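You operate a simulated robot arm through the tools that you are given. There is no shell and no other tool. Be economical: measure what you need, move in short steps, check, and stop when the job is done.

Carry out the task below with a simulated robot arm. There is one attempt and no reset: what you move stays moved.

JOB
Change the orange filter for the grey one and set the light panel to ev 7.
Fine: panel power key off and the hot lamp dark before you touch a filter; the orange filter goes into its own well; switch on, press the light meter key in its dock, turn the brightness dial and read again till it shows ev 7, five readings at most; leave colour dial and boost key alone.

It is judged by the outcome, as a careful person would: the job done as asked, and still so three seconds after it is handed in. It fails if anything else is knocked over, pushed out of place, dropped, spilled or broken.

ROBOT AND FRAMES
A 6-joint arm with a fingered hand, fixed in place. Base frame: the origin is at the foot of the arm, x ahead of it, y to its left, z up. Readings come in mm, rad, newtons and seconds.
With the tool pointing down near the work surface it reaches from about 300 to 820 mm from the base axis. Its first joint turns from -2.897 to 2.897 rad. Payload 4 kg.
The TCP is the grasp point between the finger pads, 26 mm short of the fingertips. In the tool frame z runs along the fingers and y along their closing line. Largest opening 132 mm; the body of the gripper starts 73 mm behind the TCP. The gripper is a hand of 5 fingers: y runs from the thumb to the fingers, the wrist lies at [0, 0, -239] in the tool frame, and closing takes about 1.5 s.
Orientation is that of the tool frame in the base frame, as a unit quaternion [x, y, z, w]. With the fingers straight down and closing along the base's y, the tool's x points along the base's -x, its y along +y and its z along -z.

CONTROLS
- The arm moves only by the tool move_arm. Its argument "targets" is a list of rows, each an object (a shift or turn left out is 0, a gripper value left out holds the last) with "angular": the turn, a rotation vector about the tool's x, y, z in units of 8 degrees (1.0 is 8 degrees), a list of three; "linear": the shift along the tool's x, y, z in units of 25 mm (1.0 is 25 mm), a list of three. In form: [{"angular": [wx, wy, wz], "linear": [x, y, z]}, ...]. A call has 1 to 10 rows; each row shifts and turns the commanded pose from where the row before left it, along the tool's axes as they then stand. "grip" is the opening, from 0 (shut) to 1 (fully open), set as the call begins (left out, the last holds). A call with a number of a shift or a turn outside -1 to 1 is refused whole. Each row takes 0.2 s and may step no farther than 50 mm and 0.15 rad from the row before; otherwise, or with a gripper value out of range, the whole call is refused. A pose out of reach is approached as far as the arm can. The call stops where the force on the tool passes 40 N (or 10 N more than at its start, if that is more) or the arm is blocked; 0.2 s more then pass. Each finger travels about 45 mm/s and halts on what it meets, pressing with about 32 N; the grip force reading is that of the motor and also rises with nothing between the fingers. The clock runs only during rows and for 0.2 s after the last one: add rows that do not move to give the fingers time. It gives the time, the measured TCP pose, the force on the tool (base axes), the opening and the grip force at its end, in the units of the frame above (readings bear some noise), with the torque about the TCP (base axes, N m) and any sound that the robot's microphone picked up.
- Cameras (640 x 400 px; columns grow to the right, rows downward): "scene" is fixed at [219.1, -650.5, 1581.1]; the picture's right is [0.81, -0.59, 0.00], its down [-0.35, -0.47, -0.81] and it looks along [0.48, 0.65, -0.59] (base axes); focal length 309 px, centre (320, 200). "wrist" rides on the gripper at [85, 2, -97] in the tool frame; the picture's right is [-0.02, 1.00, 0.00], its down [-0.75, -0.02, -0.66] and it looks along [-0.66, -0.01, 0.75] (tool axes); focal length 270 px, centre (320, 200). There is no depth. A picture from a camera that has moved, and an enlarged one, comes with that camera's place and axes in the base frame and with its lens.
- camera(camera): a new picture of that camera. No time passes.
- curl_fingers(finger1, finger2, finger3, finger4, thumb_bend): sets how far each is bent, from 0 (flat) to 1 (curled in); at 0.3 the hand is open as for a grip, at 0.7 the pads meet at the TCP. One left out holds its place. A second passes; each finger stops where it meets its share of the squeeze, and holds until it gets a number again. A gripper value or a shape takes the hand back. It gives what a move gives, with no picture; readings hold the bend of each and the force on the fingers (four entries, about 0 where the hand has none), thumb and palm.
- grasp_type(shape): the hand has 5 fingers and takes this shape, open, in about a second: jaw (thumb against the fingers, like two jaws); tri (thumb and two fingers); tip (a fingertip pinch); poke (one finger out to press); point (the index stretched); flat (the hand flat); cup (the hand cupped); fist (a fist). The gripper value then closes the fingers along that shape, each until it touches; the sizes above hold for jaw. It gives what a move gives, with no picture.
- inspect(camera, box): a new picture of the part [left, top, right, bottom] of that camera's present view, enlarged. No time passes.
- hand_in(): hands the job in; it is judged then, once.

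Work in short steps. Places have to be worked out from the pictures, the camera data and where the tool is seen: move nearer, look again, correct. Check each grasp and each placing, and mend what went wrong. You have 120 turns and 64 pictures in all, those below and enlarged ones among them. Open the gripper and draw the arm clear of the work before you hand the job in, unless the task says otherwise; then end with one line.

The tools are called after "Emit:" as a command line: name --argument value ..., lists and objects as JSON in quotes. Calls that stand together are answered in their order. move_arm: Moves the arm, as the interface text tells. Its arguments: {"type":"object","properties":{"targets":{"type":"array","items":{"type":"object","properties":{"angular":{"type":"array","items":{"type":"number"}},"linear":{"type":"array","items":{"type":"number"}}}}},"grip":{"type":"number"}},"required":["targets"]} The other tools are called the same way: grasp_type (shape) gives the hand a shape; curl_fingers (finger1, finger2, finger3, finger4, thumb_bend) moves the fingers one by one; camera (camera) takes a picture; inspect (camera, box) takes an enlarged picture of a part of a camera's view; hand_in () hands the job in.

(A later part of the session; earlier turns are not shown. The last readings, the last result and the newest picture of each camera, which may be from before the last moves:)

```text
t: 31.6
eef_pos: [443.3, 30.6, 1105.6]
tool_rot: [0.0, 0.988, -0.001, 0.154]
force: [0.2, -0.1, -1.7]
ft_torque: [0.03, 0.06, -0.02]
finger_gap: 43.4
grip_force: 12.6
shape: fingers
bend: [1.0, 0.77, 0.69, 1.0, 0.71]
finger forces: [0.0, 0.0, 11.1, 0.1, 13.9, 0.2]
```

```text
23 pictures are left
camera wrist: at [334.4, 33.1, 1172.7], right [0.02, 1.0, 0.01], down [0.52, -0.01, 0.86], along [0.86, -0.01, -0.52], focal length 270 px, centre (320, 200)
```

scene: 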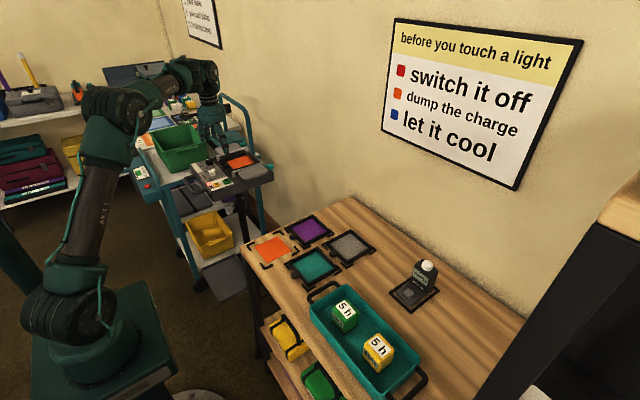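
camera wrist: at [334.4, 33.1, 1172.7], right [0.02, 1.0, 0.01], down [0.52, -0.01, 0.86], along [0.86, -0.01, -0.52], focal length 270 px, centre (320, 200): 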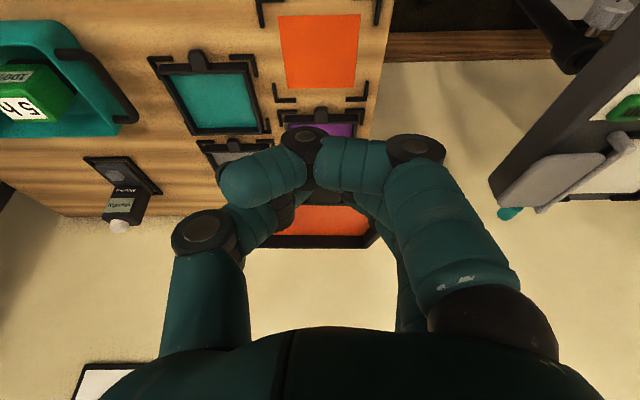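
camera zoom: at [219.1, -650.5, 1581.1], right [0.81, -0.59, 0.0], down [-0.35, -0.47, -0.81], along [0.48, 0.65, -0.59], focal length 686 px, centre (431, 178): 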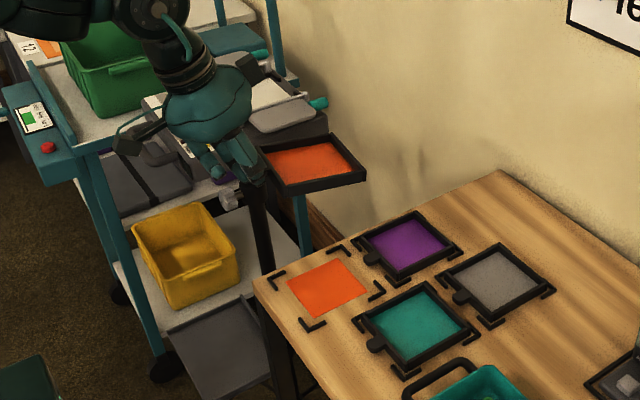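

The well's orange square and brackets are clear ahead. I zoom in on the held filter to judge its remaining tilt.

Emit:
inspect --camera "scene" --box '[235, 145, 295, 185]'

Emit:
inspect --camera "wrist" --box '[180, 0, 420, 260]'

```text
10.00 times, centred on (265, 165) of scene
camera zoom: at [219.1, -650.5, 1581.1], right [0.81, -0.59, 0.0], down [-0.35, -0.47, -0.81], along [0.48, 0.65, -0.59], focal length 3086 px, centre (870, 550)
```

zoom: 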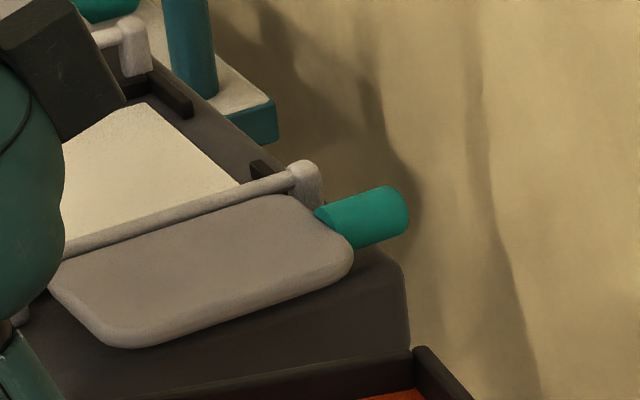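

```text
1.54 times, centred on (300, 130) of wrist
camera zoom: at [334.4, 33.1, 1172.7], right [0.02, 1.0, 0.01], down [0.52, -0.01, 0.86], along [0.86, -0.01, -0.52], focal length 416 px, centre (351, 308)
```

zoom: 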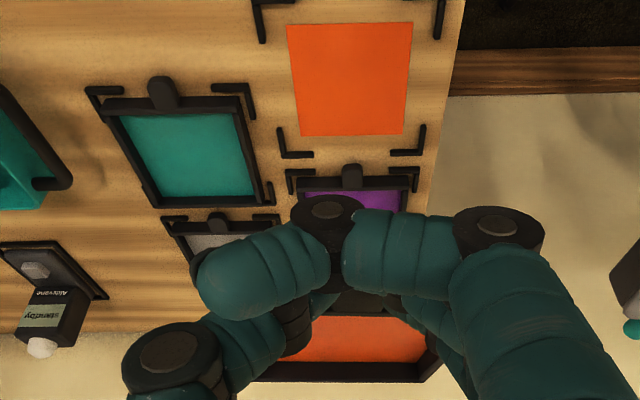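

That crop missed; I take one proper crop of the held filter.

Emit:
inspect --camera "scene" --box '[220, 170, 310, 226]'

```text
7.11 times, centred on (265, 198) of scene
camera zoom: at [219.1, -650.5, 1581.1], right [0.81, -0.59, 0.0], down [-0.35, -0.47, -0.81], along [0.48, 0.65, -0.59], focal length 2195 px, centre (711, 214)
```

zoom: 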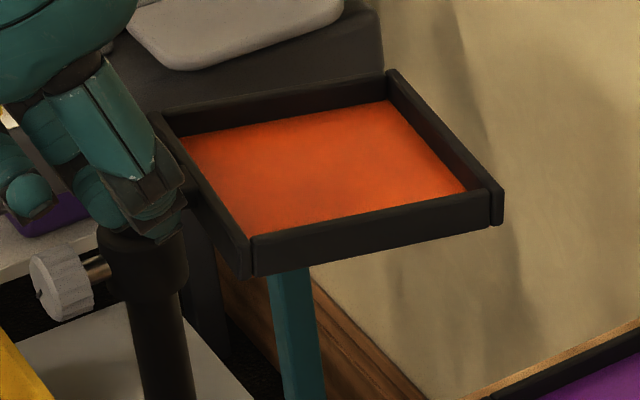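

Comparing edge slopes, it still droops about 9°. I tilt that much more and lower it to about 33 mm above the well.

Emit:
move_arm --targets '[{"angular": [0, -0.55, 0]}, {"angular": [0, -0.55, 0]}, {"linear": [0.459, 0.02, 0.864]}, {"linear": [0.459, 0, 0.864]}, {"linear": [0.459, 0, 0.864]}, {"linear": [0.459, 0, 0.864]}, {"linear": [0.459, 0, 0.864]}, {"linear": [0.459, 0, 0.864]}, {"linear": [0.459, 0, 0.864]}, {"linear": [0.459, 0, 0.864]}]'

Emit:
inspect --camera "scene" --box '[230, 220, 310, 280]'

```text
t: 33.8
eef_pos: [439.2, 27.3, 908.9]
tool_rot: [0.0, 0.974, 0.0, 0.229]
force: [0.5, 0.1, -1.4]
ft_torque: [0.02, 0.06, 0.0]
finger_gap: 43.5
grip_force: 12.1
shape: fingers
bend: [1.0, 0.77, 0.69, 1.0, 0.71]
finger forces: [0.0, 0.0, 10.9, 0.0, 14.0, 0.0]
```

```text
6.67 times, centred on (270, 250) of scene
camera zoom: at [219.1, -650.5, 1581.1], right [0.81, -0.59, 0.0], down [-0.35, -0.47, -0.81], along [0.48, 0.65, -0.59], focal length 2058 px, centre (653, -133)
```

zoom: 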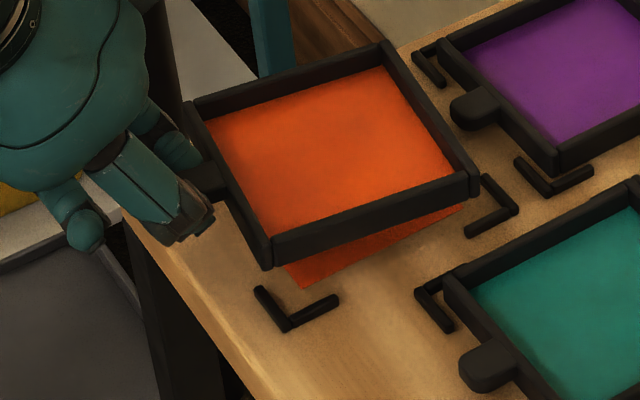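

Still about 8° of droop, and it is nearly over its well. I tilt 7° more and lower to about 10 mm above the table.

Emit:
move_arm --targets '[{"angular": [0, -0.45, 0]}, {"angular": [0, -0.45, 0]}, {"linear": [0.28, 0.06, 0.39]}, {"linear": [0.28, 0, 0.39]}, {}]'

Emit:
inspect --camera "scene" --box '[230, 220, 310, 280]'

```text
t: 35.0
eef_pos: [455.9, 33.9, 892.9]
tool_rot: [0.0, 0.957, -0.001, 0.289]
force: [0.7, -0.1, -0.2]
ft_torque: [0.03, 0.08, -0.03]
finger_gap: 43.6
grip_force: 12.8
shape: fingers
bend: [1.0, 0.77, 0.69, 1.0, 0.71]
finger forces: [0.0, 0.1, 10.9, 0.0, 13.9, 0.0]
out of reach, approached as far as the arm can: row 2, 3, 4
```

```text
6.67 times, centred on (270, 250) of scene
camera zoom: at [219.1, -650.5, 1581.1], right [0.81, -0.59, 0.0], down [-0.35, -0.47, -0.81], along [0.48, 0.65, -0.59], focal length 2058 px, centre (653, -133)
```

zoom: 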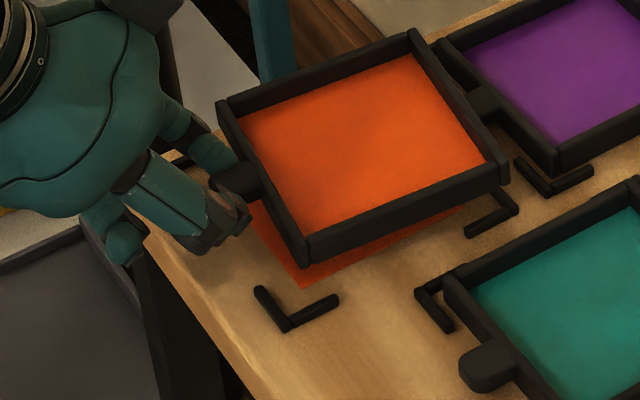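

That tilt is out of reach this low. I tilt back about 11° (remaining droop can flatten on landing) and read where I am.

Emit:
move_arm --targets '[{"linear": [0, 0, -0.4], "angular": [0, 0.45, 0]}, {"linear": [0, 0, -0.4], "angular": [0, 0.45, 0]}, {"angular": [0, 0.45, 0]}, {}]'

```text
t: 36.0
eef_pos: [444.4, 34.4, 911.6]
tool_rot: [0.0, 0.98, 0.0, 0.198]
force: [0.7, -0.2, -0.1]
ft_torque: [-0.02, 0.05, -0.01]
finger_gap: 43.5
grip_force: 12.2
shape: fingers
bend: [1.0, 0.77, 0.69, 1.0, 0.71]
finger forces: [0.1, 0.1, 10.9, 0.0, 13.8, 0.0]
```

The droop is now about 12°, with the far edge nearly on the table. I lower in small steps, letting it pivot down into the brackets.

Emit:
move_arm --targets '[{"linear": [0.11, -0.06, 0.193]}, {"linear": [0.11, -0.06, 0.193]}, {"linear": [0.11, 0, 0.193]}, {}]'

Emit:
inspect --camera "scene" --box '[230, 220, 310, 280]'

```text
t: 37.0
eef_pos: [442.1, 32.3, 893.4]
tool_rot: [0.0, 0.98, 0.0, 0.198]
force: [0.6, 0.1, -1.1]
ft_torque: [-0.01, 0.03, 0.04]
finger_gap: 43.5
grip_force: 12.2
shape: fingers
bend: [1.0, 0.77, 0.69, 1.0, 0.71]
finger forces: [0.1, 0.0, 11.0, 0.0, 13.9, 0.1]
```

```text
6.67 times, centred on (270, 250) of scene
camera zoom: at [219.1, -650.5, 1581.1], right [0.81, -0.59, 0.0], down [-0.35, -0.47, -0.81], along [0.48, 0.65, -0.59], focal length 2058 px, centre (653, -133)
```

zoom: 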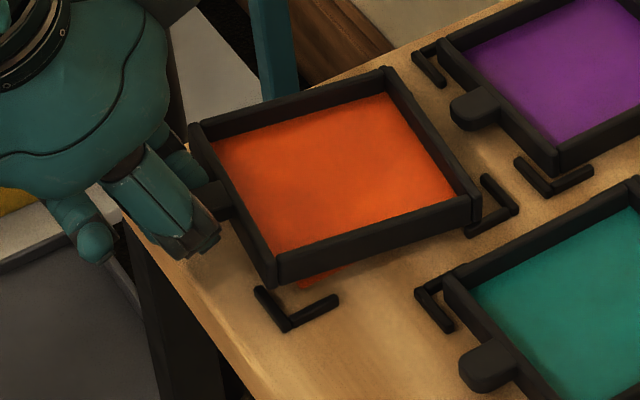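

Far right corner sits about 5 mm short in x of its bracket. I shift +5 mm and continue lowering about 20 mm.

Emit:
move_arm --targets '[{"linear": [-0.184, 0, 0.078]}, {}, {"linear": [0.096, 0, 0.177]}, {"linear": [0.096, 0, 0.177]}, {"linear": [0.096, 0, 0.177]}, {"linear": [0.096, 0, 0.177]}, {}]'

Emit:
inspect --camera "scene" --box '[230, 220, 310, 280]'

```text
t: 38.5
eef_pos: [445.5, 31.5, 875.6]
tool_rot: [0.0, 0.98, -0.001, 0.201]
force: [-11.1, -0.9, 20.2]
ft_torque: [-0.09, 0.01, 0.1]
finger_gap: 42.6
grip_force: 22.8
shape: fingers
bend: [1.0, 0.77, 0.7, 1.0, 0.75]
finger forces: [0.1, 0.0, 13.3, 0.1, 32.7, 0.0]
stopped in row 7: the force on the tool passed its limit at 43 N (the readings are from after the stop); the commanded pose is now the measured one
```

```text
6.67 times, centred on (270, 250) of scene
camera zoom: at [219.1, -650.5, 1581.1], right [0.81, -0.59, 0.0], down [-0.35, -0.47, -0.81], along [0.48, 0.65, -0.59], focal length 2058 px, centre (653, -133)
```

zoom: 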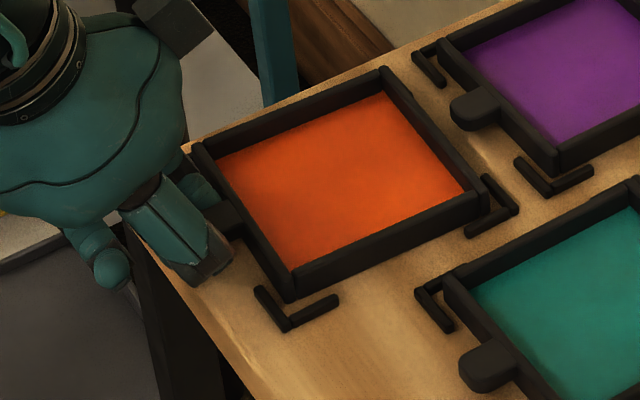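

The filter sits between its brackets, front a few mm up with the thumb on the table. I raise 2 mm and open the pinch slightly to let it settle.

Emit:
move_arm --targets '[{"linear": [-0.03, 0, -0.08]}, {}]'

Emit:
curl_fingers --finger2 0.65 --finger3 0.65 --thumb_bend 0.64

Emit:
inspect --camera "scene" --box '[230, 220, 310, 280]'

```text
t: 39.1
eef_pos: [445.2, 29.7, 876.7]
tool_rot: [0.001, 0.98, -0.001, 0.2]
force: [-4.0, 0.2, 0.3]
ft_torque: [0.0, 0.05, 0.09]
finger_gap: 43.4
grip_force: 12.5
shape: fingers
bend: [1.0, 0.77, 0.7, 1.0, 0.73]
finger forces: [0.0, 0.0, 10.8, 0.1, 14.9, 0.1]
```

```text
t: 40.1
eef_pos: [446.1, 30.2, 878.5]
tool_rot: [0.0, 0.979, -0.001, 0.202]
force: [-4.0, 0.2, 38.2]
ft_torque: [-0.37, -0.02, 0.03]
finger_gap: 44.6
grip_force: 20.8
shape: fingers
bend: [1.0, 0.72, 0.63, 1.0, 0.67]
finger forces: [0.0, 14.6, 1.6, 0.0, 25.0, 0.0]
```

```text
6.67 times, centred on (270, 250) of scene
camera zoom: at [219.1, -650.5, 1581.1], right [0.81, -0.59, 0.0], down [-0.35, -0.47, -0.81], along [0.48, 0.65, -0.59], focal length 2058 px, centre (653, -133)
```

zoom: 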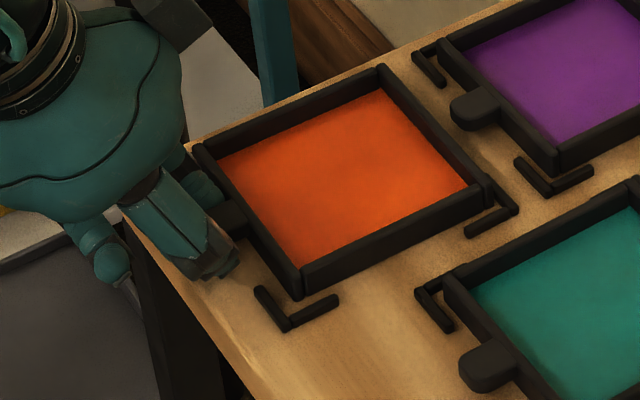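

The frame looks near flat, but fingers press on the table. I raise the hand a little, open more, and then rise clear along the tool's way.

Emit:
move_arm --targets '[{"linear": [-0.08, 0, -0.18]}, {"linear": [-0.08, 0, -0.18]}, {}]'

Emit:
curl_fingers --finger2 0.62 --finger3 0.62 --thumb_bend 0.62

Emit:
move_arm --targets '[{"linear": [-0.12, 0, -0.28]}, {"linear": [-0.16, 0, -0.36]}, {"linear": [-0.3, 0, -0.7]}, {"linear": [-0.3, 0, -0.7]}, {"linear": [-0.3, 0, -0.7]}]'

Emit:
inspect --camera "scene" --box '[230, 220, 310, 280]'

```text
t: 40.9
eef_pos: [444.3, 29.1, 887.3]
tool_rot: [0.0, 0.98, -0.002, 0.201]
force: [-0.1, -0.2, -0.3]
ft_torque: [0.02, 0.03, -0.03]
finger_gap: 46.1
grip_force: 0.1
shape: fingers
bend: [1.0, 0.65, 0.65, 1.0, 0.64]
finger forces: [0.1, 0.0, 0.0, 0.0, 0.2, 0.1]
```

```text
t: 41.9
eef_pos: [446.0, 30.5, 887.8]
tool_rot: [0.0, 0.98, 0.0, 0.201]
force: [0.7, -0.2, 0.3]
ft_torque: [-0.02, 0.0, 0.02]
finger_gap: 46.9
grip_force: 0.3
shape: fingers
bend: [1.0, 0.62, 0.62, 1.0, 0.62]
finger forces: [0.0, 0.0, 0.2, 0.1, 0.1, 0.1]
```

```text
t: 43.1
eef_pos: [446.3, 31.2, 962.7]
tool_rot: [0.0, 0.98, -0.001, 0.201]
force: [-0.9, 0.2, 0.4]
ft_torque: [0.01, 0.0, -0.02]
finger_gap: 46.8
grip_force: 0.1
shape: fingers
bend: [1.0, 0.62, 0.62, 1.0, 0.62]
finger forces: [0.1, 0.0, 0.0, 0.0, 0.1, 0.0]
```

```text
6.67 times, centred on (270, 250) of scene
camera zoom: at [219.1, -650.5, 1581.1], right [0.81, -0.59, 0.0], down [-0.35, -0.47, -0.81], along [0.48, 0.65, -0.59], focal length 2058 px, centre (653, -133)
```

zoom: 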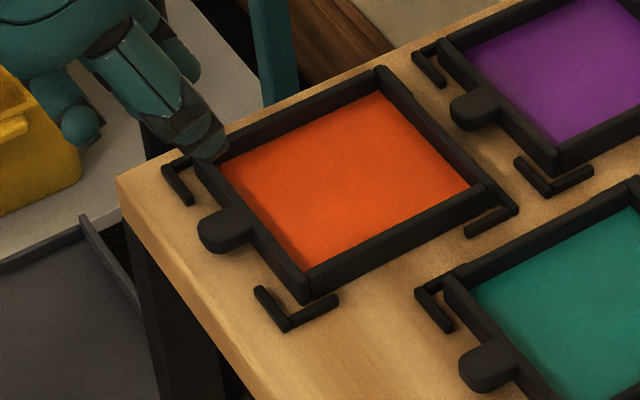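

The orange filter lies flat inside its own brackets. Now I bring the hand upright again and over the grey filter (tab near 670, -112), opening to jaw to look between the fingers.

Emit:
move_arm --targets '[{"angular": [0, 0.725, 0]}, {"angular": [0, 0.725, 0]}, {"angular": [0, 0.725, 0]}, {"angular": [0, 0.725, 0]}, {}]'

Emit:
move_arm --targets '[{"linear": [-0.856, -0.576, -0.1]}, {"linear": [-0.856, -0.576, 0]}, {"linear": [-0.856, -0.576, 0]}, {"linear": [-0.856, -0.576, 0]}, {"linear": [-0.856, -0.576, 0]}, {"linear": [-0.856, -0.576, 0]}, {"linear": [-0.856, -0.576, 0]}, {"linear": [-0.856, -0.576, 0]}, {"linear": [-0.856, -0.576, 0]}, {"linear": [-0.856, -0.576, 0]}]'

Emit:
grasp_type --shape "jaw"

Emit:
inspect --camera "wrist" --box '[160, 50, 480, 250]'

```text
t: 44.3
eef_pos: [447.1, 31.2, 963.5]
tool_rot: [0.001, 1.0, -0.001, -0.001]
force: [-0.1, -0.4, 0.0]
ft_torque: [0.04, 0.02, 0.02]
finger_gap: 46.5
grip_force: 0.1
shape: fingers
bend: [1.0, 0.62, 0.62, 1.0, 0.62]
finger forces: [0.1, 0.0, 0.1, 0.1, 0.0, 0.1]
```

```text
t: 46.5
eef_pos: [661.9, -115.7, 965.2]
tool_rot: [0.002, 1.0, -0.001, 0.0]
force: [0.1, -0.3, -0.1]
ft_torque: [0.01, 0.01, 0.02]
finger_gap: 46.8
grip_force: 0.0
shape: fingers
bend: [1.0, 0.62, 0.62, 1.0, 0.62]
finger forces: [0.0, 0.0, 0.0, 0.0, 0.0, 0.0]
```

```text
t: 47.4
eef_pos: [661.5, -115.3, 965.4]
tool_rot: [0.0, 1.0, -0.001, 0.0]
force: [-0.5, -0.1, 0.3]
ft_torque: [-0.03, -0.01, 0.02]
finger_gap: 131.8
grip_force: 0.1
shape: jaw
bend: [0.3, 0.3, 0.3, 0.3, 0.3]
finger forces: [0.1, 0.1, 0.1, 0.1, 0.0, 0.0]
```

```text
2.00 times, centred on (320, 150) of wrist
camera zoom: at [578.4, -112.4, 1062.8], right [0.02, 1.0, 0.0], down [0.75, -0.01, 0.66], along [0.66, -0.02, -0.75], focal length 541 px, centre (320, 300)
```

zoom: 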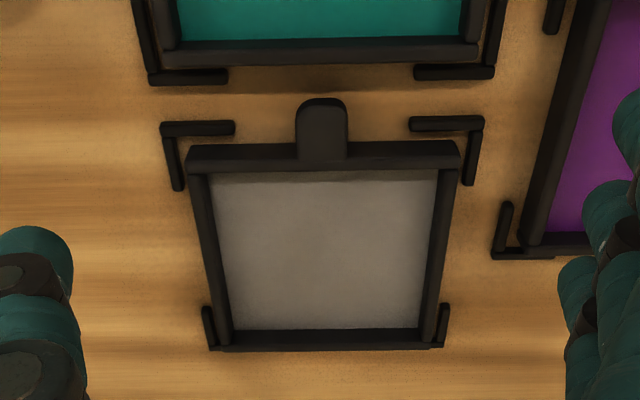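

Grey tab: x 658–675, y about -114; the teal filter's edge lies near x 641, so I fold finger 2 as well (it carried nothing) and pinch with finger 3 and the thumb. Then I descend.

Emit:
curl_fingers --finger1 1 --finger2 1 --finger3 0.64 --finger4 1 --thumb_bend 0.64

Emit:
move_arm --targets '[{"linear": [0.12, 0.04, 0.6]}, {"linear": [0, 0, 0.8]}, {"linear": [0, 0, 0.8]}, {"linear": [0, 0, 0.5]}, {"linear": [0, 0, 0.3]}, {}]'

```text
t: 48.4
eef_pos: [661.6, -115.8, 966.1]
tool_rot: [0.001, 1.0, 0.0, 0.0]
force: [0.5, -0.2, 0.0]
ft_torque: [0.0, 0.01, 0.0]
finger_gap: 46.2
grip_force: 0.0
shape: fingers
bend: [1.0, 1.0, 0.64, 1.0, 0.64]
finger forces: [0.1, 0.0, 0.0, 0.1, 0.0, 0.0]
```

```text
t: 49.8
eef_pos: [658.4, -112.3, 889.3]
tool_rot: [0.001, 1.0, -0.001, 0.001]
force: [-1.0, -0.8, 0.3]
ft_torque: [0.04, 0.0, -0.02]
finger_gap: 46.2
grip_force: 0.0
shape: fingers
bend: [1.0, 1.0, 0.64, 1.0, 0.64]
finger forces: [0.0, 0.0, 0.1, 0.0, 0.3, 0.0]
```

Emit:
inspect --camera "scene" --box '[300, 215, 380, 275]'

```text
6.67 times, centred on (340, 245) of scene
camera zoom: at [219.1, -650.5, 1581.1], right [0.81, -0.59, 0.0], down [-0.35, -0.47, -0.81], along [0.48, 0.65, -0.59], focal length 2058 px, centre (187, -100)
```

zoom: 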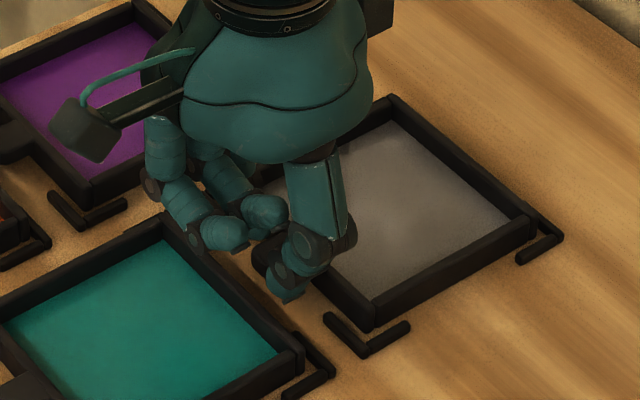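

The thumb stands beside the tab, clear of bracket and teal frame. I go 10 mm lower and close.

Emit:
move_arm --targets '[{"linear": [0, 0, 0.16]}, {"linear": [0, 0, 0.14]}, {"linear": [0, 0, 0.1]}]'

Emit:
curl_fingers --finger3 0.85 --thumb_bend 0.85

Emit:
move_arm --targets '[{"linear": [0, 0, -0.2]}, {"linear": [0, 0, -0.2]}, {"linear": [0, 0, -0.4]}, {"linear": [0, 0, -0.6]}, {"linear": [0, 0, -0.8]}, {"linear": [0, 0, -0.8]}, {"linear": [0, 0, -0.8]}]'

Emit:
inspect --camera "scene" --box '[280, 190, 400, 270]'

```text
t: 50.6
eef_pos: [657.3, -113.5, 880.4]
tool_rot: [0.001, 1.0, -0.001, 0.0]
force: [-3.0, -2.1, 8.5]
ft_torque: [-0.24, 0.11, -0.04]
finger_gap: 46.2
grip_force: 4.4
shape: fingers
bend: [1.0, 1.0, 0.64, 1.0, 0.64]
finger forces: [0.0, 0.0, 0.1, 0.0, 9.1, 0.0]
```

```text
t: 51.6
eef_pos: [657.2, -114.0, 879.1]
tool_rot: [0.002, 1.0, 0.0, 0.0]
force: [-8.2, -16.2, 2.5]
ft_torque: [-0.24, 0.11, -0.04]
finger_gap: 42.5
grip_force: 19.1
shape: fingers
bend: [1.0, 1.0, 0.73, 1.0, 0.73]
finger forces: [0.0, 0.0, 10.3, 0.1, 28.2, 0.0]
```

```text
t: 53.2
eef_pos: [656.2, -110.9, 974.4]
tool_rot: [0.001, 1.0, 0.0, 0.001]
force: [-0.2, 0.8, -1.5]
ft_torque: [0.0, 0.02, -0.03]
finger_gap: 40.9
grip_force: 15.1
shape: fingers
bend: [1.0, 1.0, 0.71, 1.0, 0.82]
finger forces: [0.0, 0.0, 15.4, 0.1, 14.5, 0.1]
```

```text
5.00 times, centred on (340, 230) of scene
camera zoom: at [219.1, -650.5, 1581.1], right [0.81, -0.59, 0.0], down [-0.35, -0.47, -0.81], along [0.48, 0.65, -0.59], focal length 1543 px, centre (220, 50)
```

zoom: 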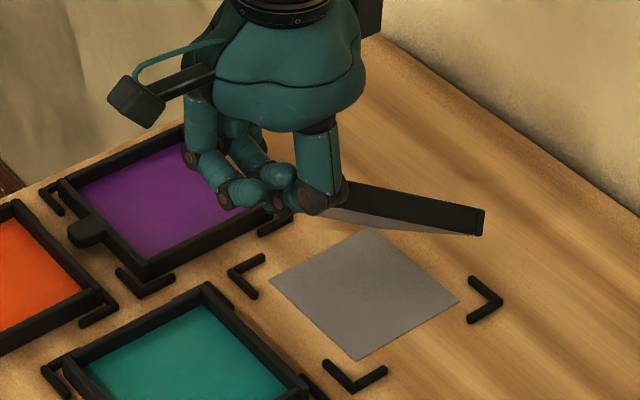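

The grey filter is up, but it hangs rolled as well as drooped: the thumb had touched the table and slipped under the tab. It is better to set it back and regrip. I lower it along the same path.

Emit:
move_arm --targets '[{"linear": [0, -0.06, 0.7]}, {"linear": [0, 0, 0.6]}, {"linear": [0, 0, 0.5]}, {"linear": [0, 0, 0.4]}, {"linear": [0, 0, 0.3]}, {"linear": [0, 0, 0.3]}, {"linear": [0, 0, 0.25]}, {"linear": [0, 0, 0.2]}, {"linear": [0, 0, 0.2]}, {"linear": [0, 0, 0.15]}]'

```text
t: 55.4
eef_pos: [656.7, -114.5, 884.0]
tool_rot: [0.001, 1.0, -0.001, 0.001]
force: [-2.5, -6.7, 4.0]
ft_torque: [0.08, -0.04, -0.07]
finger_gap: 41.8
grip_force: 17.6
shape: fingers
bend: [1.0, 1.0, 0.73, 1.0, 0.78]
finger forces: [0.0, 0.1, 13.0, 0.1, 22.7, 0.0]
```

It touches down. I open the pinch to release it flat and look.

Emit:
curl_fingers --finger3 0.64 --thumb_bend 0.65

Emit:
inspect --camera "scene" --box '[300, 215, 380, 275]'

```text
t: 56.4
eef_pos: [655.5, -114.9, 884.1]
tool_rot: [0.001, 1.0, -0.001, 0.001]
force: [0.5, 0.1, -0.6]
ft_torque: [0.0, -0.01, 0.04]
finger_gap: 45.9
grip_force: 0.5
shape: fingers
bend: [1.0, 1.0, 0.64, 1.0, 0.65]
finger forces: [0.0, 0.0, 0.2, 0.0, 0.1, 0.1]
```

```text
6.67 times, centred on (340, 245) of scene
camera zoom: at [219.1, -650.5, 1581.1], right [0.81, -0.59, 0.0], down [-0.35, -0.47, -0.81], along [0.48, 0.65, -0.59], focal length 2058 px, centre (187, -100)
```

zoom: 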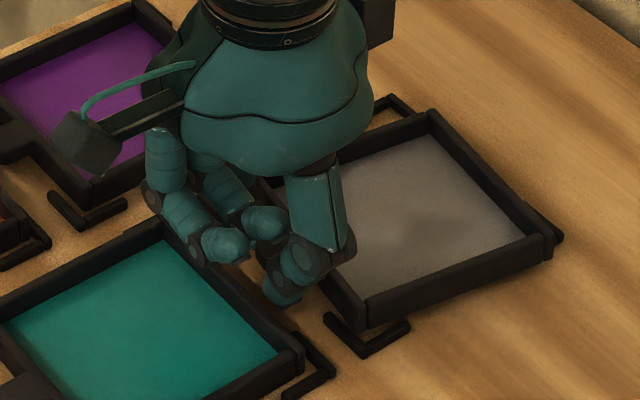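

The filter lies in place but turned about 11° (clockwise from above). I turn the hand to match, stay at z 884 where the tips are clear of the table, and pinch again, then lift a little.

Emit:
move_arm --targets '[{"angular": [0, 0, 0.7]}, {"angular": [0, 0, 0.7], "linear": [-0.08, 0.02, 0]}, {}]'

Emit:
curl_fingers --finger3 0.8 --thumb_bend 0.8

Emit:
move_arm --targets '[{"linear": [0, 0, -0.2]}, {"linear": [0, 0, -0.2]}, {"linear": [0, 0, -0.3]}, {"linear": [0, 0, -0.4]}, {"linear": [0, 0, -0.4]}, {"linear": [0, 0, -0.5]}, {}]'

Emit:
inspect --camera "scene" --box '[280, 190, 400, 270]'

```text
t: 57.2
eef_pos: [660.9, -114.2, 884.4]
tool_rot: [0.099, 0.995, -0.001, 0.0]
force: [-0.3, 0.8, 0.6]
ft_torque: [-0.01, 0.0, 0.02]
finger_gap: 45.6
grip_force: 0.0
shape: fingers
bend: [1.0, 1.0, 0.64, 1.0, 0.65]
finger forces: [0.1, 0.0, 0.2, 0.0, 0.3, 0.1]
```

```text
t: 58.2
eef_pos: [659.6, -114.3, 884.6]
tool_rot: [0.098, 0.995, -0.001, 0.0]
force: [-0.2, 0.3, 1.8]
ft_torque: [0.11, -0.09, -0.02]
finger_gap: 43.1
grip_force: 12.9
shape: fingers
bend: [1.0, 1.0, 0.7, 1.0, 0.72]
finger forces: [0.0, 0.0, 11.8, 0.0, 13.4, 0.0]
```

```text
t: 59.8
eef_pos: [661.3, -114.6, 934.2]
tool_rot: [0.099, 0.995, -0.001, 0.0]
force: [-0.1, 0.7, -0.3]
ft_torque: [-0.03, 0.05, -0.03]
finger_gap: 42.6
grip_force: 12.7
shape: fingers
bend: [1.0, 1.0, 0.67, 1.0, 0.75]
finger forces: [0.0, 0.0, 12.7, 0.1, 12.9, 0.1]
```

```text
5.00 times, centred on (340, 230) of scene
camera zoom: at [219.1, -650.5, 1581.1], right [0.81, -0.59, 0.0], down [-0.35, -0.47, -0.81], along [0.48, 0.65, -0.59], focal length 1543 px, centre (220, 50)
```

zoom: 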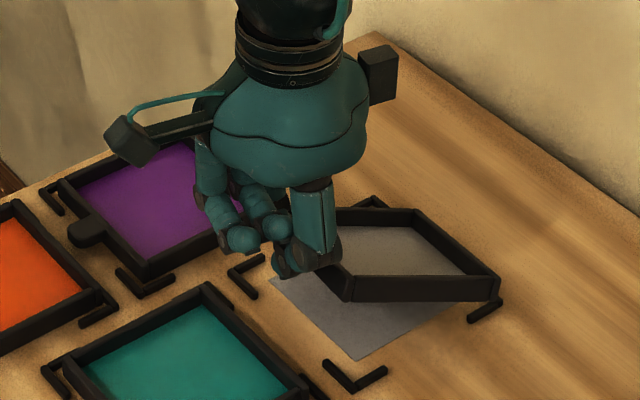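

The grey filter now hangs properly, drooped like the orange one. I turn the hand back square, lift, and carry it over to the panel, then tilt 18° back for leveling.

Emit:
move_arm --targets '[{"linear": [0, 0, -0.6]}, {"linear": [0, 0, -0.8]}, {"linear": [0, 0, -0.8], "angular": [0, 0, -0.7]}, {"linear": [0, 0, -0.8], "angular": [0, 0, -0.7]}, {"linear": [0, 0, -0.9]}, {"linear": [0, 0, -0.9]}, {"linear": [0, 0, -0.9]}, {"linear": [0, 0, -0.9]}, {"linear": [0, 0, -0.9]}]'

Emit:
move_arm --targets '[{"linear": [0.236, 0.5, 0]}, {"linear": [0.236, 0.945, 0]}, {"linear": [0.236, 0.945, 0]}, {"linear": [0.236, 0.945, 0]}, {"linear": [0.236, 0.945, 0]}, {"linear": [0.236, 0.945, 0]}, {"linear": [0.236, 0.945, 0]}, {"linear": [0.236, 0.945, 0]}, {"linear": [0.236, 0.945, 0]}, {"linear": [0.236, 0.945, 0]}]'

Emit:
move_arm --targets '[{"linear": [0.236, 0.945, 0]}, {"linear": [0.236, 0.945, 0]}, {"linear": [0.236, 0.945, 0]}, {"linear": [0.236, 0.945, 0]}, {"linear": [0.236, 0.945, 0]}, {"linear": [0.236, 0.945, 0]}, {"linear": [0.236, 0.945, 0]}, {"linear": [0.236, 0.945, 0]}, {"linear": [0.236, 0.945, 0]}, {"linear": [0.236, 0.945, 0]}]'

Emit:
move_arm --targets '[{"linear": [0.236, 0.945, 0]}, {"linear": [0.236, 0.945, 0]}, {"angular": [0, -0.55, 0]}, {"angular": [0, -0.6, 0]}, {"angular": [0, -0.6, 0]}, {"angular": [0, -0.5, 0]}, {}]'

```text
t: 61.8
eef_pos: [660.8, -111.6, 1122.1]
tool_rot: [0.001, 1.0, 0.0, 0.0]
force: [0.4, -0.1, -1.4]
ft_torque: [0.01, 0.07, 0.0]
finger_gap: 42.3
grip_force: 13.0
shape: fingers
bend: [1.0, 1.0, 0.67, 1.0, 0.75]
finger forces: [0.1, 0.0, 12.7, 0.0, 12.8, 0.0]
```

```text
t: 64.0
eef_pos: [601.8, 113.1, 1122.3]
tool_rot: [0.001, 1.0, -0.001, 0.0]
force: [0.5, 0.4, -1.0]
ft_torque: [0.0, 0.07, 0.03]
finger_gap: 42.5
grip_force: 12.4
shape: fingers
bend: [1.0, 1.0, 0.67, 1.0, 0.75]
finger forces: [0.0, 0.0, 12.6, 0.0, 12.7, 0.1]
```

```text
t: 66.2
eef_pos: [542.9, 348.2, 1122.2]
tool_rot: [0.001, 1.0, 0.0, 0.0]
force: [0.2, 0.0, 0.0]
ft_torque: [0.01, 0.02, 0.02]
finger_gap: 42.5
grip_force: 12.7
shape: fingers
bend: [1.0, 1.0, 0.67, 1.0, 0.75]
finger forces: [0.0, 0.0, 12.7, 0.1, 12.7, 0.1]
```

```text
t: 67.8
eef_pos: [529.8, 394.1, 1121.5]
tool_rot: [0.0, 0.988, -0.001, 0.156]
force: [-0.3, -0.1, -0.9]
ft_torque: [-0.04, 0.07, 0.02]
finger_gap: 42.7
grip_force: 12.7
shape: fingers
bend: [1.0, 1.0, 0.67, 1.0, 0.75]
finger forces: [0.0, 0.0, 12.7, 0.0, 12.9, 0.0]
```

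Over the panel at (530, 394, 1121). I go to y 407 and down to z 1055, then look.

Emit:
move_arm --targets '[{"linear": [0.2, 0.13, 0.63]}, {"linear": [0.2, 0.13, 0.63]}, {"linear": [0.2, 0.13, 0.63]}, {"linear": [0.2, 0.13, 0.63]}, {}]'

Emit:
inspect --camera "scene" --box '[205, 125, 285, 180]'

```text
t: 69.0
eef_pos: [530.2, 409.1, 1055.1]
tool_rot: [0.0, 0.988, -0.001, 0.157]
force: [-0.5, 0.6, -0.8]
ft_torque: [-0.03, 0.09, 0.0]
finger_gap: 42.5
grip_force: 12.8
shape: fingers
bend: [1.0, 1.0, 0.67, 1.0, 0.75]
finger forces: [0.0, 0.1, 12.7, 0.0, 12.7, 0.1]
```

```text
7.27 times, centred on (245, 152) of scene
camera zoom: at [219.1, -650.5, 1581.1], right [0.81, -0.59, 0.0], down [-0.35, -0.47, -0.81], along [0.48, 0.65, -0.59], focal length 2244 px, centre (866, 546)
```

zoom: 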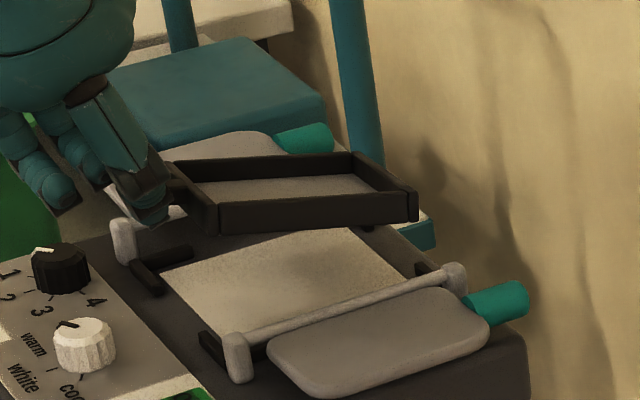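

It hangs with about 13° droop, and its far right corner projects right onto the seat. I lower it straight down 36 mm, near contact of the far edge.

Emit:
move_arm --targets '[{"linear": [0.11, 0, 0.34]}, {"linear": [0.11, 0, 0.34]}, {"linear": [0.11, 0, 0.34]}, {"linear": [0.11, 0, 0.34]}, {}]'

```text
t: 70.2
eef_pos: [531.9, 406.7, 1016.9]
tool_rot: [0.0, 0.988, 0.0, 0.156]
force: [0.3, 0.1, 0.1]
ft_torque: [0.01, -0.01, 0.0]
finger_gap: 42.4
grip_force: 12.2
shape: fingers
bend: [1.0, 1.0, 0.67, 1.0, 0.75]
finger forces: [0.0, 0.0, 12.4, 0.0, 12.3, 0.0]
```

The weight is off the tool: the far edge rests on the seat. Now I bring the hand upright while lowering the front, keeping clear of the dials.

Emit:
move_arm --targets '[{"linear": [-0.05, 0, 0.1], "angular": [0, 0.56, 0]}, {"linear": [-0.05, 0, 0.1], "angular": [0, 0.56, 0]}, {"linear": [-0.05, 0, 0.1], "angular": [0, 0.56, 0]}, {"linear": [-0.05, 0, 0.1], "angular": [0, 0.56, 0]}, {}]'

Emit:
inspect --camera "scene" --box '[205, 125, 285, 180]'

```text
t: 71.4
eef_pos: [537.2, 407.3, 1009.1]
tool_rot: [0.001, 1.0, -0.001, 0.0]
force: [-0.3, 0.4, 0.4]
ft_torque: [0.08, -0.09, -0.04]
finger_gap: 42.8
grip_force: 12.4
shape: fingers
bend: [1.0, 1.0, 0.68, 1.0, 0.75]
finger forces: [0.1, 0.1, 12.0, 0.1, 13.6, 0.0]
```

```text
7.27 times, centred on (245, 152) of scene
camera zoom: at [219.1, -650.5, 1581.1], right [0.81, -0.59, 0.0], down [-0.35, -0.47, -0.81], along [0.48, 0.65, -0.59], focal length 2244 px, centre (866, 546)
```

zoom: 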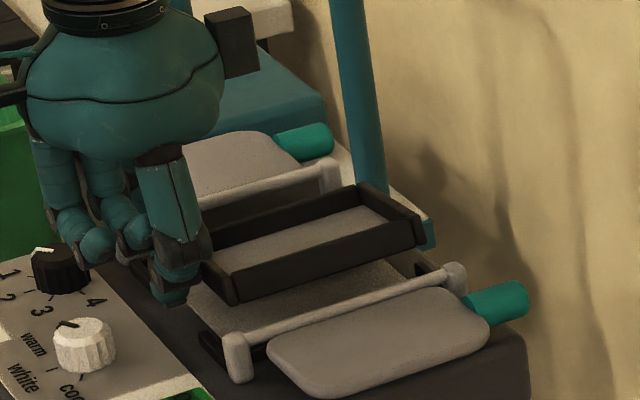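

The filter is nearly level in pitch but rolled about 14° (right side up) and yawed about 7°, with its far edge some 8 mm too far. I lift it 25 mm, shift, and turn the hand to cancel roll and yaw.

Emit:
move_arm --targets '[{"linear": [0, 0, -0.5]}, {"linear": [0, 0, -0.6]}, {"linear": [0.32, -0.4, 0]}, {"angular": [-0.58, 0, -0.3]}, {"angular": [-0.58, 0, -0.3]}, {"angular": [-0.58, 0, -0.3]}, {}]'

Emit:
inspect --camera "scene" --box '[205, 125, 285, 180]'

```text
t: 73.0
eef_pos: [529.5, 397.1, 1037.5]
tool_rot: [-0.062, 0.991, 0.12, 0.0]
force: [0.1, 0.1, -0.3]
ft_torque: [0.01, 0.04, -0.01]
finger_gap: 42.5
grip_force: 13.2
shape: fingers
bend: [1.0, 1.0, 0.67, 1.0, 0.75]
finger forces: [0.1, 0.0, 12.7, 0.0, 12.8, 0.1]
```

```text
7.27 times, centred on (245, 152) of scene
camera zoom: at [219.1, -650.5, 1581.1], right [0.81, -0.59, 0.0], down [-0.35, -0.47, -0.81], along [0.48, 0.65, -0.59], focal length 2244 px, centre (866, 546)
```

zoom: 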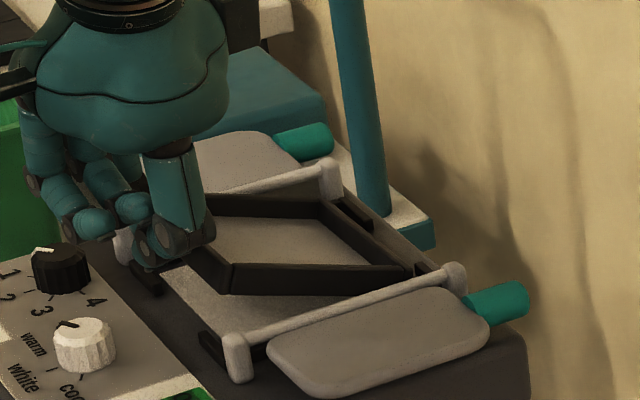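

Roll and yaw are now cancelled and the far edge is at the seat, with only the front up. I shift 3 mm and lower the front with the far edge pivoting.

Emit:
move_arm --targets '[{"linear": [-0.12, -0.015, 0]}, {"linear": [0.033, -0.041, 0.181]}, {"linear": [0.033, -0.041, 0.181]}, {"linear": [0.033, -0.041, 0.181]}, {"linear": [0.033, -0.041, 0.181]}, {"linear": [0.033, -0.041, 0.181]}, {"linear": [0.033, -0.041, 0.181]}, {}]'

```text
t: 74.8
eef_pos: [529.1, 398.2, 1009.5]
tool_rot: [-0.062, 0.991, 0.12, 0.0]
force: [0.2, 0.2, 0.1]
ft_torque: [-0.01, -0.03, 0.0]
finger_gap: 42.4
grip_force: 12.6
shape: fingers
bend: [1.0, 1.0, 0.67, 1.0, 0.75]
finger forces: [0.0, 0.0, 12.3, 0.0, 12.6, 0.0]
```

No load yet; I keep lowering in small steps.

Emit:
move_arm --targets '[{"linear": [0.02, -0.02, 0.09]}, {"linear": [0.02, -0.02, 0.09]}, {"linear": [0.02, -0.02, 0.09]}, {}]'

```text
t: 75.8
eef_pos: [526.2, 398.7, 1004.5]
tool_rot: [-0.062, 0.991, 0.121, 0.0]
force: [-1.1, -0.6, 0.4]
ft_torque: [0.03, -0.04, -0.02]
finger_gap: 42.6
grip_force: 12.2
shape: fingers
bend: [1.0, 1.0, 0.67, 1.0, 0.75]
finger forces: [0.0, 0.1, 12.2, 0.0, 12.4, 0.0]
```

Emit:
move_arm --targets '[{"linear": [0, -0.02, 0.09]}, {"linear": [0, -0.02, 0.09]}, {"linear": [0, -0.02, 0.09]}, {}]'

Emit:
inspect --camera "scene" --box '[205, 125, 285, 180]'

```text
t: 76.8
eef_pos: [527.2, 398.2, 996.6]
tool_rot: [-0.062, 0.991, 0.12, 0.0]
force: [-0.5, 0.2, 0.7]
ft_torque: [0.06, -0.04, 0.03]
finger_gap: 42.8
grip_force: 12.2
shape: fingers
bend: [1.0, 1.0, 0.67, 1.0, 0.75]
finger forces: [0.1, 0.1, 12.0, 0.0, 12.3, 0.1]
```

```text
7.27 times, centred on (245, 152) of scene
camera zoom: at [219.1, -650.5, 1581.1], right [0.81, -0.59, 0.0], down [-0.35, -0.47, -0.81], along [0.48, 0.65, -0.59], focal length 2244 px, centre (866, 546)
```

zoom: 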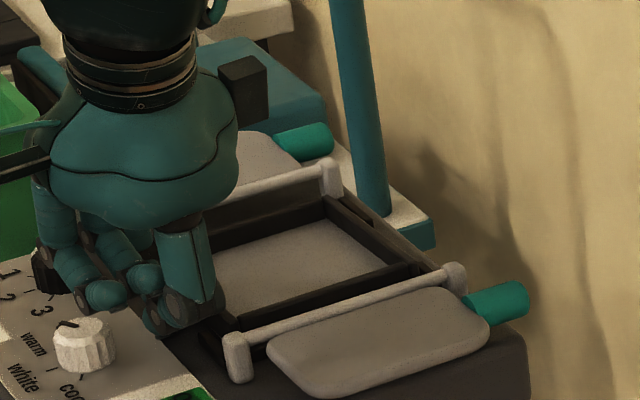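

It matches the orange filter's earlier seat. I open slightly, rise a few mm, open more, then rise clear.

Emit:
curl_fingers --finger3 0.63 --thumb_bend 0.7

Emit:
move_arm --targets '[{"linear": [0, 0.04, -0.16]}, {}]'

Emit:
curl_fingers --finger3 0.61 --thumb_bend 0.64

Emit:
move_arm --targets '[{"linear": [0, 0.06, -0.24]}, {"linear": [0, 0.1, -0.4]}, {"linear": [0, 0.15, -0.6]}, {"linear": [0, 0.2, -0.8]}, {"linear": [0, 0.2, -0.8]}, {"linear": [0, 0.2, -0.8], "angular": [0.58, 0, 0.3]}, {"linear": [0, 0.1, -0.8], "angular": [0.58, 0, 0.3]}, {"angular": [0.58, 0, 0.3]}, {}]'

Emit:
inspect --camera "scene" --box '[190, 125, 290, 195]'

```text
t: 77.8
eef_pos: [526.8, 397.2, 997.2]
tool_rot: [-0.062, 0.991, 0.12, 0.001]
force: [-0.1, 0.2, 7.7]
ft_torque: [0.02, 0.07, -0.02]
finger_gap: 43.5
grip_force: 7.5
shape: fingers
bend: [1.0, 1.0, 0.6, 1.0, 0.72]
finger forces: [0.1, 0.1, 2.5, 0.0, 12.1, 0.0]
```

```text
t: 78.4
eef_pos: [527.0, 398.0, 1000.0]
tool_rot: [-0.062, 0.991, 0.12, 0.0]
force: [0.0, -0.2, -0.4]
ft_torque: [0.0, 0.0, 0.0]
finger_gap: 44.2
grip_force: 1.1
shape: fingers
bend: [1.0, 1.0, 0.61, 1.0, 0.7]
finger forces: [0.0, 0.1, 1.1, 0.0, 1.0, 0.0]
```

```text
t: 79.4
eef_pos: [526.5, 397.3, 1001.7]
tool_rot: [-0.063, 0.991, 0.12, 0.002]
force: [1.1, -0.3, 10.8]
ft_torque: [-0.05, 0.03, 0.01]
finger_gap: 44.9
grip_force: 5.8
shape: fingers
bend: [1.0, 1.0, 0.61, 1.0, 0.67]
finger forces: [0.1, 0.1, 0.2, 0.1, 11.2, 0.1]
```

```text
t: 81.4
eef_pos: [525.2, 396.7, 1115.2]
tool_rot: [0.0, 1.0, -0.001, 0.0]
force: [0.3, 0.3, -0.5]
ft_torque: [0.0, -0.01, 0.0]
finger_gap: 46.1
grip_force: 0.1
shape: fingers
bend: [1.0, 1.0, 0.61, 1.0, 0.64]
finger forces: [0.0, 0.0, 0.1, 0.1, 0.0, 0.0]
```

```text
5.71 times, centred on (240, 160) of scene
camera zoom: at [219.1, -650.5, 1581.1], right [0.81, -0.59, 0.0], down [-0.35, -0.47, -0.81], along [0.48, 0.65, -0.59], focal length 1764 px, centre (777, 429)
```

zoom: 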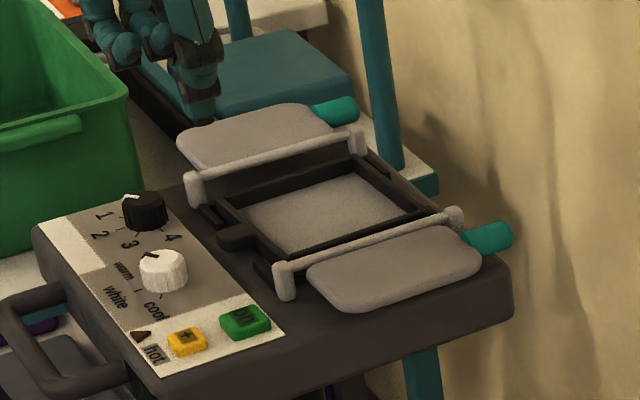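

The grey filter is seated squarely, and key and lamp are off. Next I switch on: index stretched as before, TCP to (540, 211), pressing to z 984.

Emit:
curl_fingers --finger1 0.1 --finger2 1 --finger3 1 --finger4 1 --thumb_bend 1

Emit:
move_arm --targets '[{"linear": [-0.0735, -0.93, 0]}, {"linear": [-0.0735, -0.93, 0]}, {"linear": [-0.0735, -0.93, 0]}, {"linear": [-0.0735, -0.93, 0]}, {"linear": [-0.0735, -0.93, 0]}, {"linear": [-0.0735, -0.93, 0]}, {"linear": [-0.0735, -0.93, 0]}, {"linear": [-0.0735, -0.93, 0]}, {}]'

Emit:
move_arm --targets '[{"linear": [0, 0, 0.9]}, {"linear": [0, 0, 0.9]}, {"linear": [0, 0, 0.9]}, {"linear": [0, 0, 0.9]}, {"linear": [0, 0, 0.6]}, {}]'

```text
t: 82.4
eef_pos: [525.5, 397.4, 1114.7]
tool_rot: [0.001, 1.0, 0.0, 0.0]
force: [-0.1, 0.0, 0.3]
ft_torque: [0.01, 0.01, 0.0]
finger_gap: 76.2
grip_force: 0.0
shape: fingers
bend: [0.1, 1.0, 0.9, 1.0, 0.88]
finger forces: [0.0, 0.0, 0.0, 0.1, 0.1, 0.0]
```

```text
t: 84.4
eef_pos: [537.4, 211.5, 1114.1]
tool_rot: [0.0, 1.0, -0.001, 0.001]
force: [-0.7, -0.5, 0.4]
ft_torque: [0.0, 0.01, 0.0]
finger_gap: 76.1
grip_force: 0.1
shape: fingers
bend: [0.1, 1.0, 0.9, 1.0, 0.88]
finger forces: [0.0, 0.0, 0.1, 0.1, 0.1, 0.0]
```

```text
t: 85.8
eef_pos: [538.1, 211.8, 1012.1]
tool_rot: [0.001, 1.0, 0.0, 0.002]
force: [-0.4, -0.4, 0.1]
ft_torque: [0.03, -0.01, -0.01]
finger_gap: 76.3
grip_force: 0.1
shape: fingers
bend: [0.1, 1.0, 0.9, 1.0, 0.88]
finger forces: [0.1, 0.0, 0.0, 0.0, 0.1, 0.0]
```

Just above the key; I press now, in small steps.

Emit:
move_arm --targets '[{"linear": [-0.06, -0.03, 0.5]}, {"linear": [0, 0, 0.2]}, {"linear": [0, 0, 0.16]}, {"linear": [0, 0, 0.12]}, {"linear": [0, 0, 0.12]}]'

```text
t: 87.0
eef_pos: [539.9, 210.5, 982.7]
tool_rot: [0.0, 1.0, 0.0, 0.002]
force: [1.3, -6.9, 11.9]
ft_torque: [1.19, 0.4, 0.15]
finger_gap: 78.6
grip_force: 6.7
shape: fingers
bend: [0.09, 1.0, 0.9, 1.0, 0.89]
finger forces: [12.9, 0.0, 0.1, 0.0, 0.0, 0.1]
heard: click
```

Click: the panel should be on. Now I lift and travel toward the light meter, whose key I place at (742, -357, 867).

Emit:
move_arm --targets '[{"linear": [0, 0, -0.5]}, {"linear": [0, 0, -0.8]}, {"linear": [0, 0, -0.9]}, {"linear": [0, 0, -0.9]}, {"linear": [0, 0, -0.9]}, {"linear": [-0.147, -0.6, 0]}, {"linear": [-0.147, -0.957, 0]}, {"linear": [-0.147, -0.957, 0]}, {"linear": [-0.147, -0.957, 0]}, {"linear": [-0.147, -0.957, 0]}]'

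Emit:
move_arm --targets '[{"linear": [-0.147, -0.957, 0]}, {"linear": [-0.147, -0.957, 0]}, {"linear": [-0.147, -0.957, 0]}, {"linear": [-0.147, -0.957, 0]}, {"linear": [-0.147, -0.957, 0]}, {"linear": [-0.147, -0.957, 0]}, {"linear": [-0.147, -0.957, 0]}, {"linear": [-0.147, -0.957, 0]}, {"linear": [-0.147, -0.957, 0]}, {"linear": [-0.147, -0.957, 0]}]'

Emit:
move_arm --targets '[{"linear": [-0.147, -0.957, 0]}, {"linear": [-0.147, -0.957, 0]}, {"linear": [-0.147, -0.957, 0]}, {"linear": [-0.147, -0.957, 0]}, {"linear": [-0.147, -0.957, 0]}, {"linear": [-0.147, -0.957, 0]}, {"linear": [-0.147, -0.957, 0]}, {"linear": [-0.147, -0.957, 0]}, {"linear": [-0.147, -0.957, 0]}, {"linear": [-0.147, -0.957, 0]}]'

Emit:
move_arm --targets '[{"angular": [0, 0, 0.9375]}, {"angular": [0, 0, 0.9375]}, {"angular": [0, 0, 0.9375]}, {"angular": [0, 0, 0.9375]}, {"angular": [0, 0, 0.9375]}, {"angular": [0, 0, 0.9375]}]'

Emit:
move_arm --targets '[{"angular": [0, 0, 0.9375]}, {"angular": [0, 0, 0.9375]}, {"angular": [0, 0, 0.9375]}, {"angular": [0, 0, 0.9375]}, {"angular": [0, 0, 0.9375]}, {"angular": [0, 0, 0.9375]}, {}]'

```text
t: 89.2
eef_pos: [559.4, 99.8, 1084.1]
tool_rot: [-0.001, 1.0, 0.0, 0.001]
force: [0.3, -0.7, 1.1]
ft_torque: [0.0, 0.01, 0.02]
finger_gap: 76.7
grip_force: 0.0
shape: fingers
bend: [0.1, 1.0, 0.9, 1.0, 0.89]
finger forces: [0.0, 0.0, 0.1, 0.0, 0.1, 0.0]
```

```text
t: 91.4
eef_pos: [595.1, -138.1, 1084.0]
tool_rot: [0.0, 1.0, -0.001, 0.0]
force: [0.8, 0.6, -0.5]
ft_torque: [0.01, -0.03, 0.0]
finger_gap: 76.7
grip_force: 0.1
shape: fingers
bend: [0.1, 1.0, 0.9, 1.0, 0.89]
finger forces: [0.1, 0.0, 0.1, 0.0, 0.1, 0.0]
```

```text
t: 93.6
eef_pos: [629.8, -379.0, 1084.1]
tool_rot: [0.0, 1.0, -0.002, 0.001]
force: [-0.2, -0.2, -0.2]
ft_torque: [0.0, -0.05, 0.01]
finger_gap: 76.2
grip_force: 0.1
shape: fingers
bend: [0.1, 1.0, 0.9, 1.0, 0.89]
finger forces: [0.0, 0.0, 0.1, 0.1, 0.0, 0.0]
```

```text
t: 95.0
eef_pos: [632.7, -377.6, 1082.6]
tool_rot: [0.385, 0.923, 0.0, 0.001]
force: [0.2, 0.2, -0.1]
ft_torque: [0.04, 0.02, 0.01]
finger_gap: 76.6
grip_force: 0.0
shape: fingers
bend: [0.1, 1.0, 0.9, 1.0, 0.89]
finger forces: [0.0, 0.0, 0.0, 0.1, 0.1, 0.0]
```

```text
t: 96.6
eef_pos: [632.9, -377.2, 1083.7]
tool_rot: [0.708, 0.706, -0.001, 0.002]
force: [0.2, -0.1, 0.3]
ft_torque: [0.0, 0.02, 0.01]
finger_gap: 76.6
grip_force: 0.0
shape: fingers
bend: [0.1, 1.0, 0.9, 1.0, 0.89]
finger forces: [0.0, 0.0, 0.0, 0.1, 0.0, 0.0]
```

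Tool turned so the index reaches outward. I correct y by -10 mm and descend to about 20 mm above the meter key.

Emit:
move_arm --targets '[{"linear": [-0.4, -0.04, 0.5]}, {"linear": [0, 0, 0.9]}, {"linear": [0, 0, 0.9]}, {"linear": [0, 0, 0.9]}, {"linear": [0, 0, 0.9]}, {"linear": [0, 0, 0.9]}, {"linear": [0, 0, 0.9]}, {"linear": [0, 0, 0.9]}, {"linear": [0, 0, 0.4]}, {}]'

```text
t: 98.8
eef_pos: [632.3, -390.0, 902.7]
tool_rot: [0.708, 0.707, 0.0, 0.001]
force: [-0.4, -0.2, -0.5]
ft_torque: [0.0, 0.02, -0.02]
finger_gap: 76.7
grip_force: 0.0
shape: fingers
bend: [0.1, 1.0, 0.9, 1.0, 0.89]
finger forces: [0.0, 0.0, 0.0, 0.1, 0.0, 0.1]
```

All clear; now the press on the meter key in small steps.

Emit:
move_arm --targets '[{"linear": [0.06, 0, 0.3]}, {"linear": [0, 0, 0.2]}, {"linear": [0, 0, 0.12]}, {"linear": [0, 0, 0.1]}, {"linear": [0, 0, 0.1]}]'

```text
t: 99.8
eef_pos: [633.5, -386.5, 892.3]
tool_rot: [0.708, 0.707, 0.001, 0.007]
force: [1.9, -0.5, 3.7]
ft_torque: [-0.03, 0.14, -0.01]
finger_gap: 75.8
grip_force: 0.1
shape: fingers
bend: [0.1, 1.0, 0.92, 1.0, 0.9]
finger forces: [0.0, 0.0, 0.0, 0.0, 0.0, 0.0]
stopped in row 5: the force on the tool passed its limit at 44 N (the readings are from after the stop); the commanded pose is now the measured one
```

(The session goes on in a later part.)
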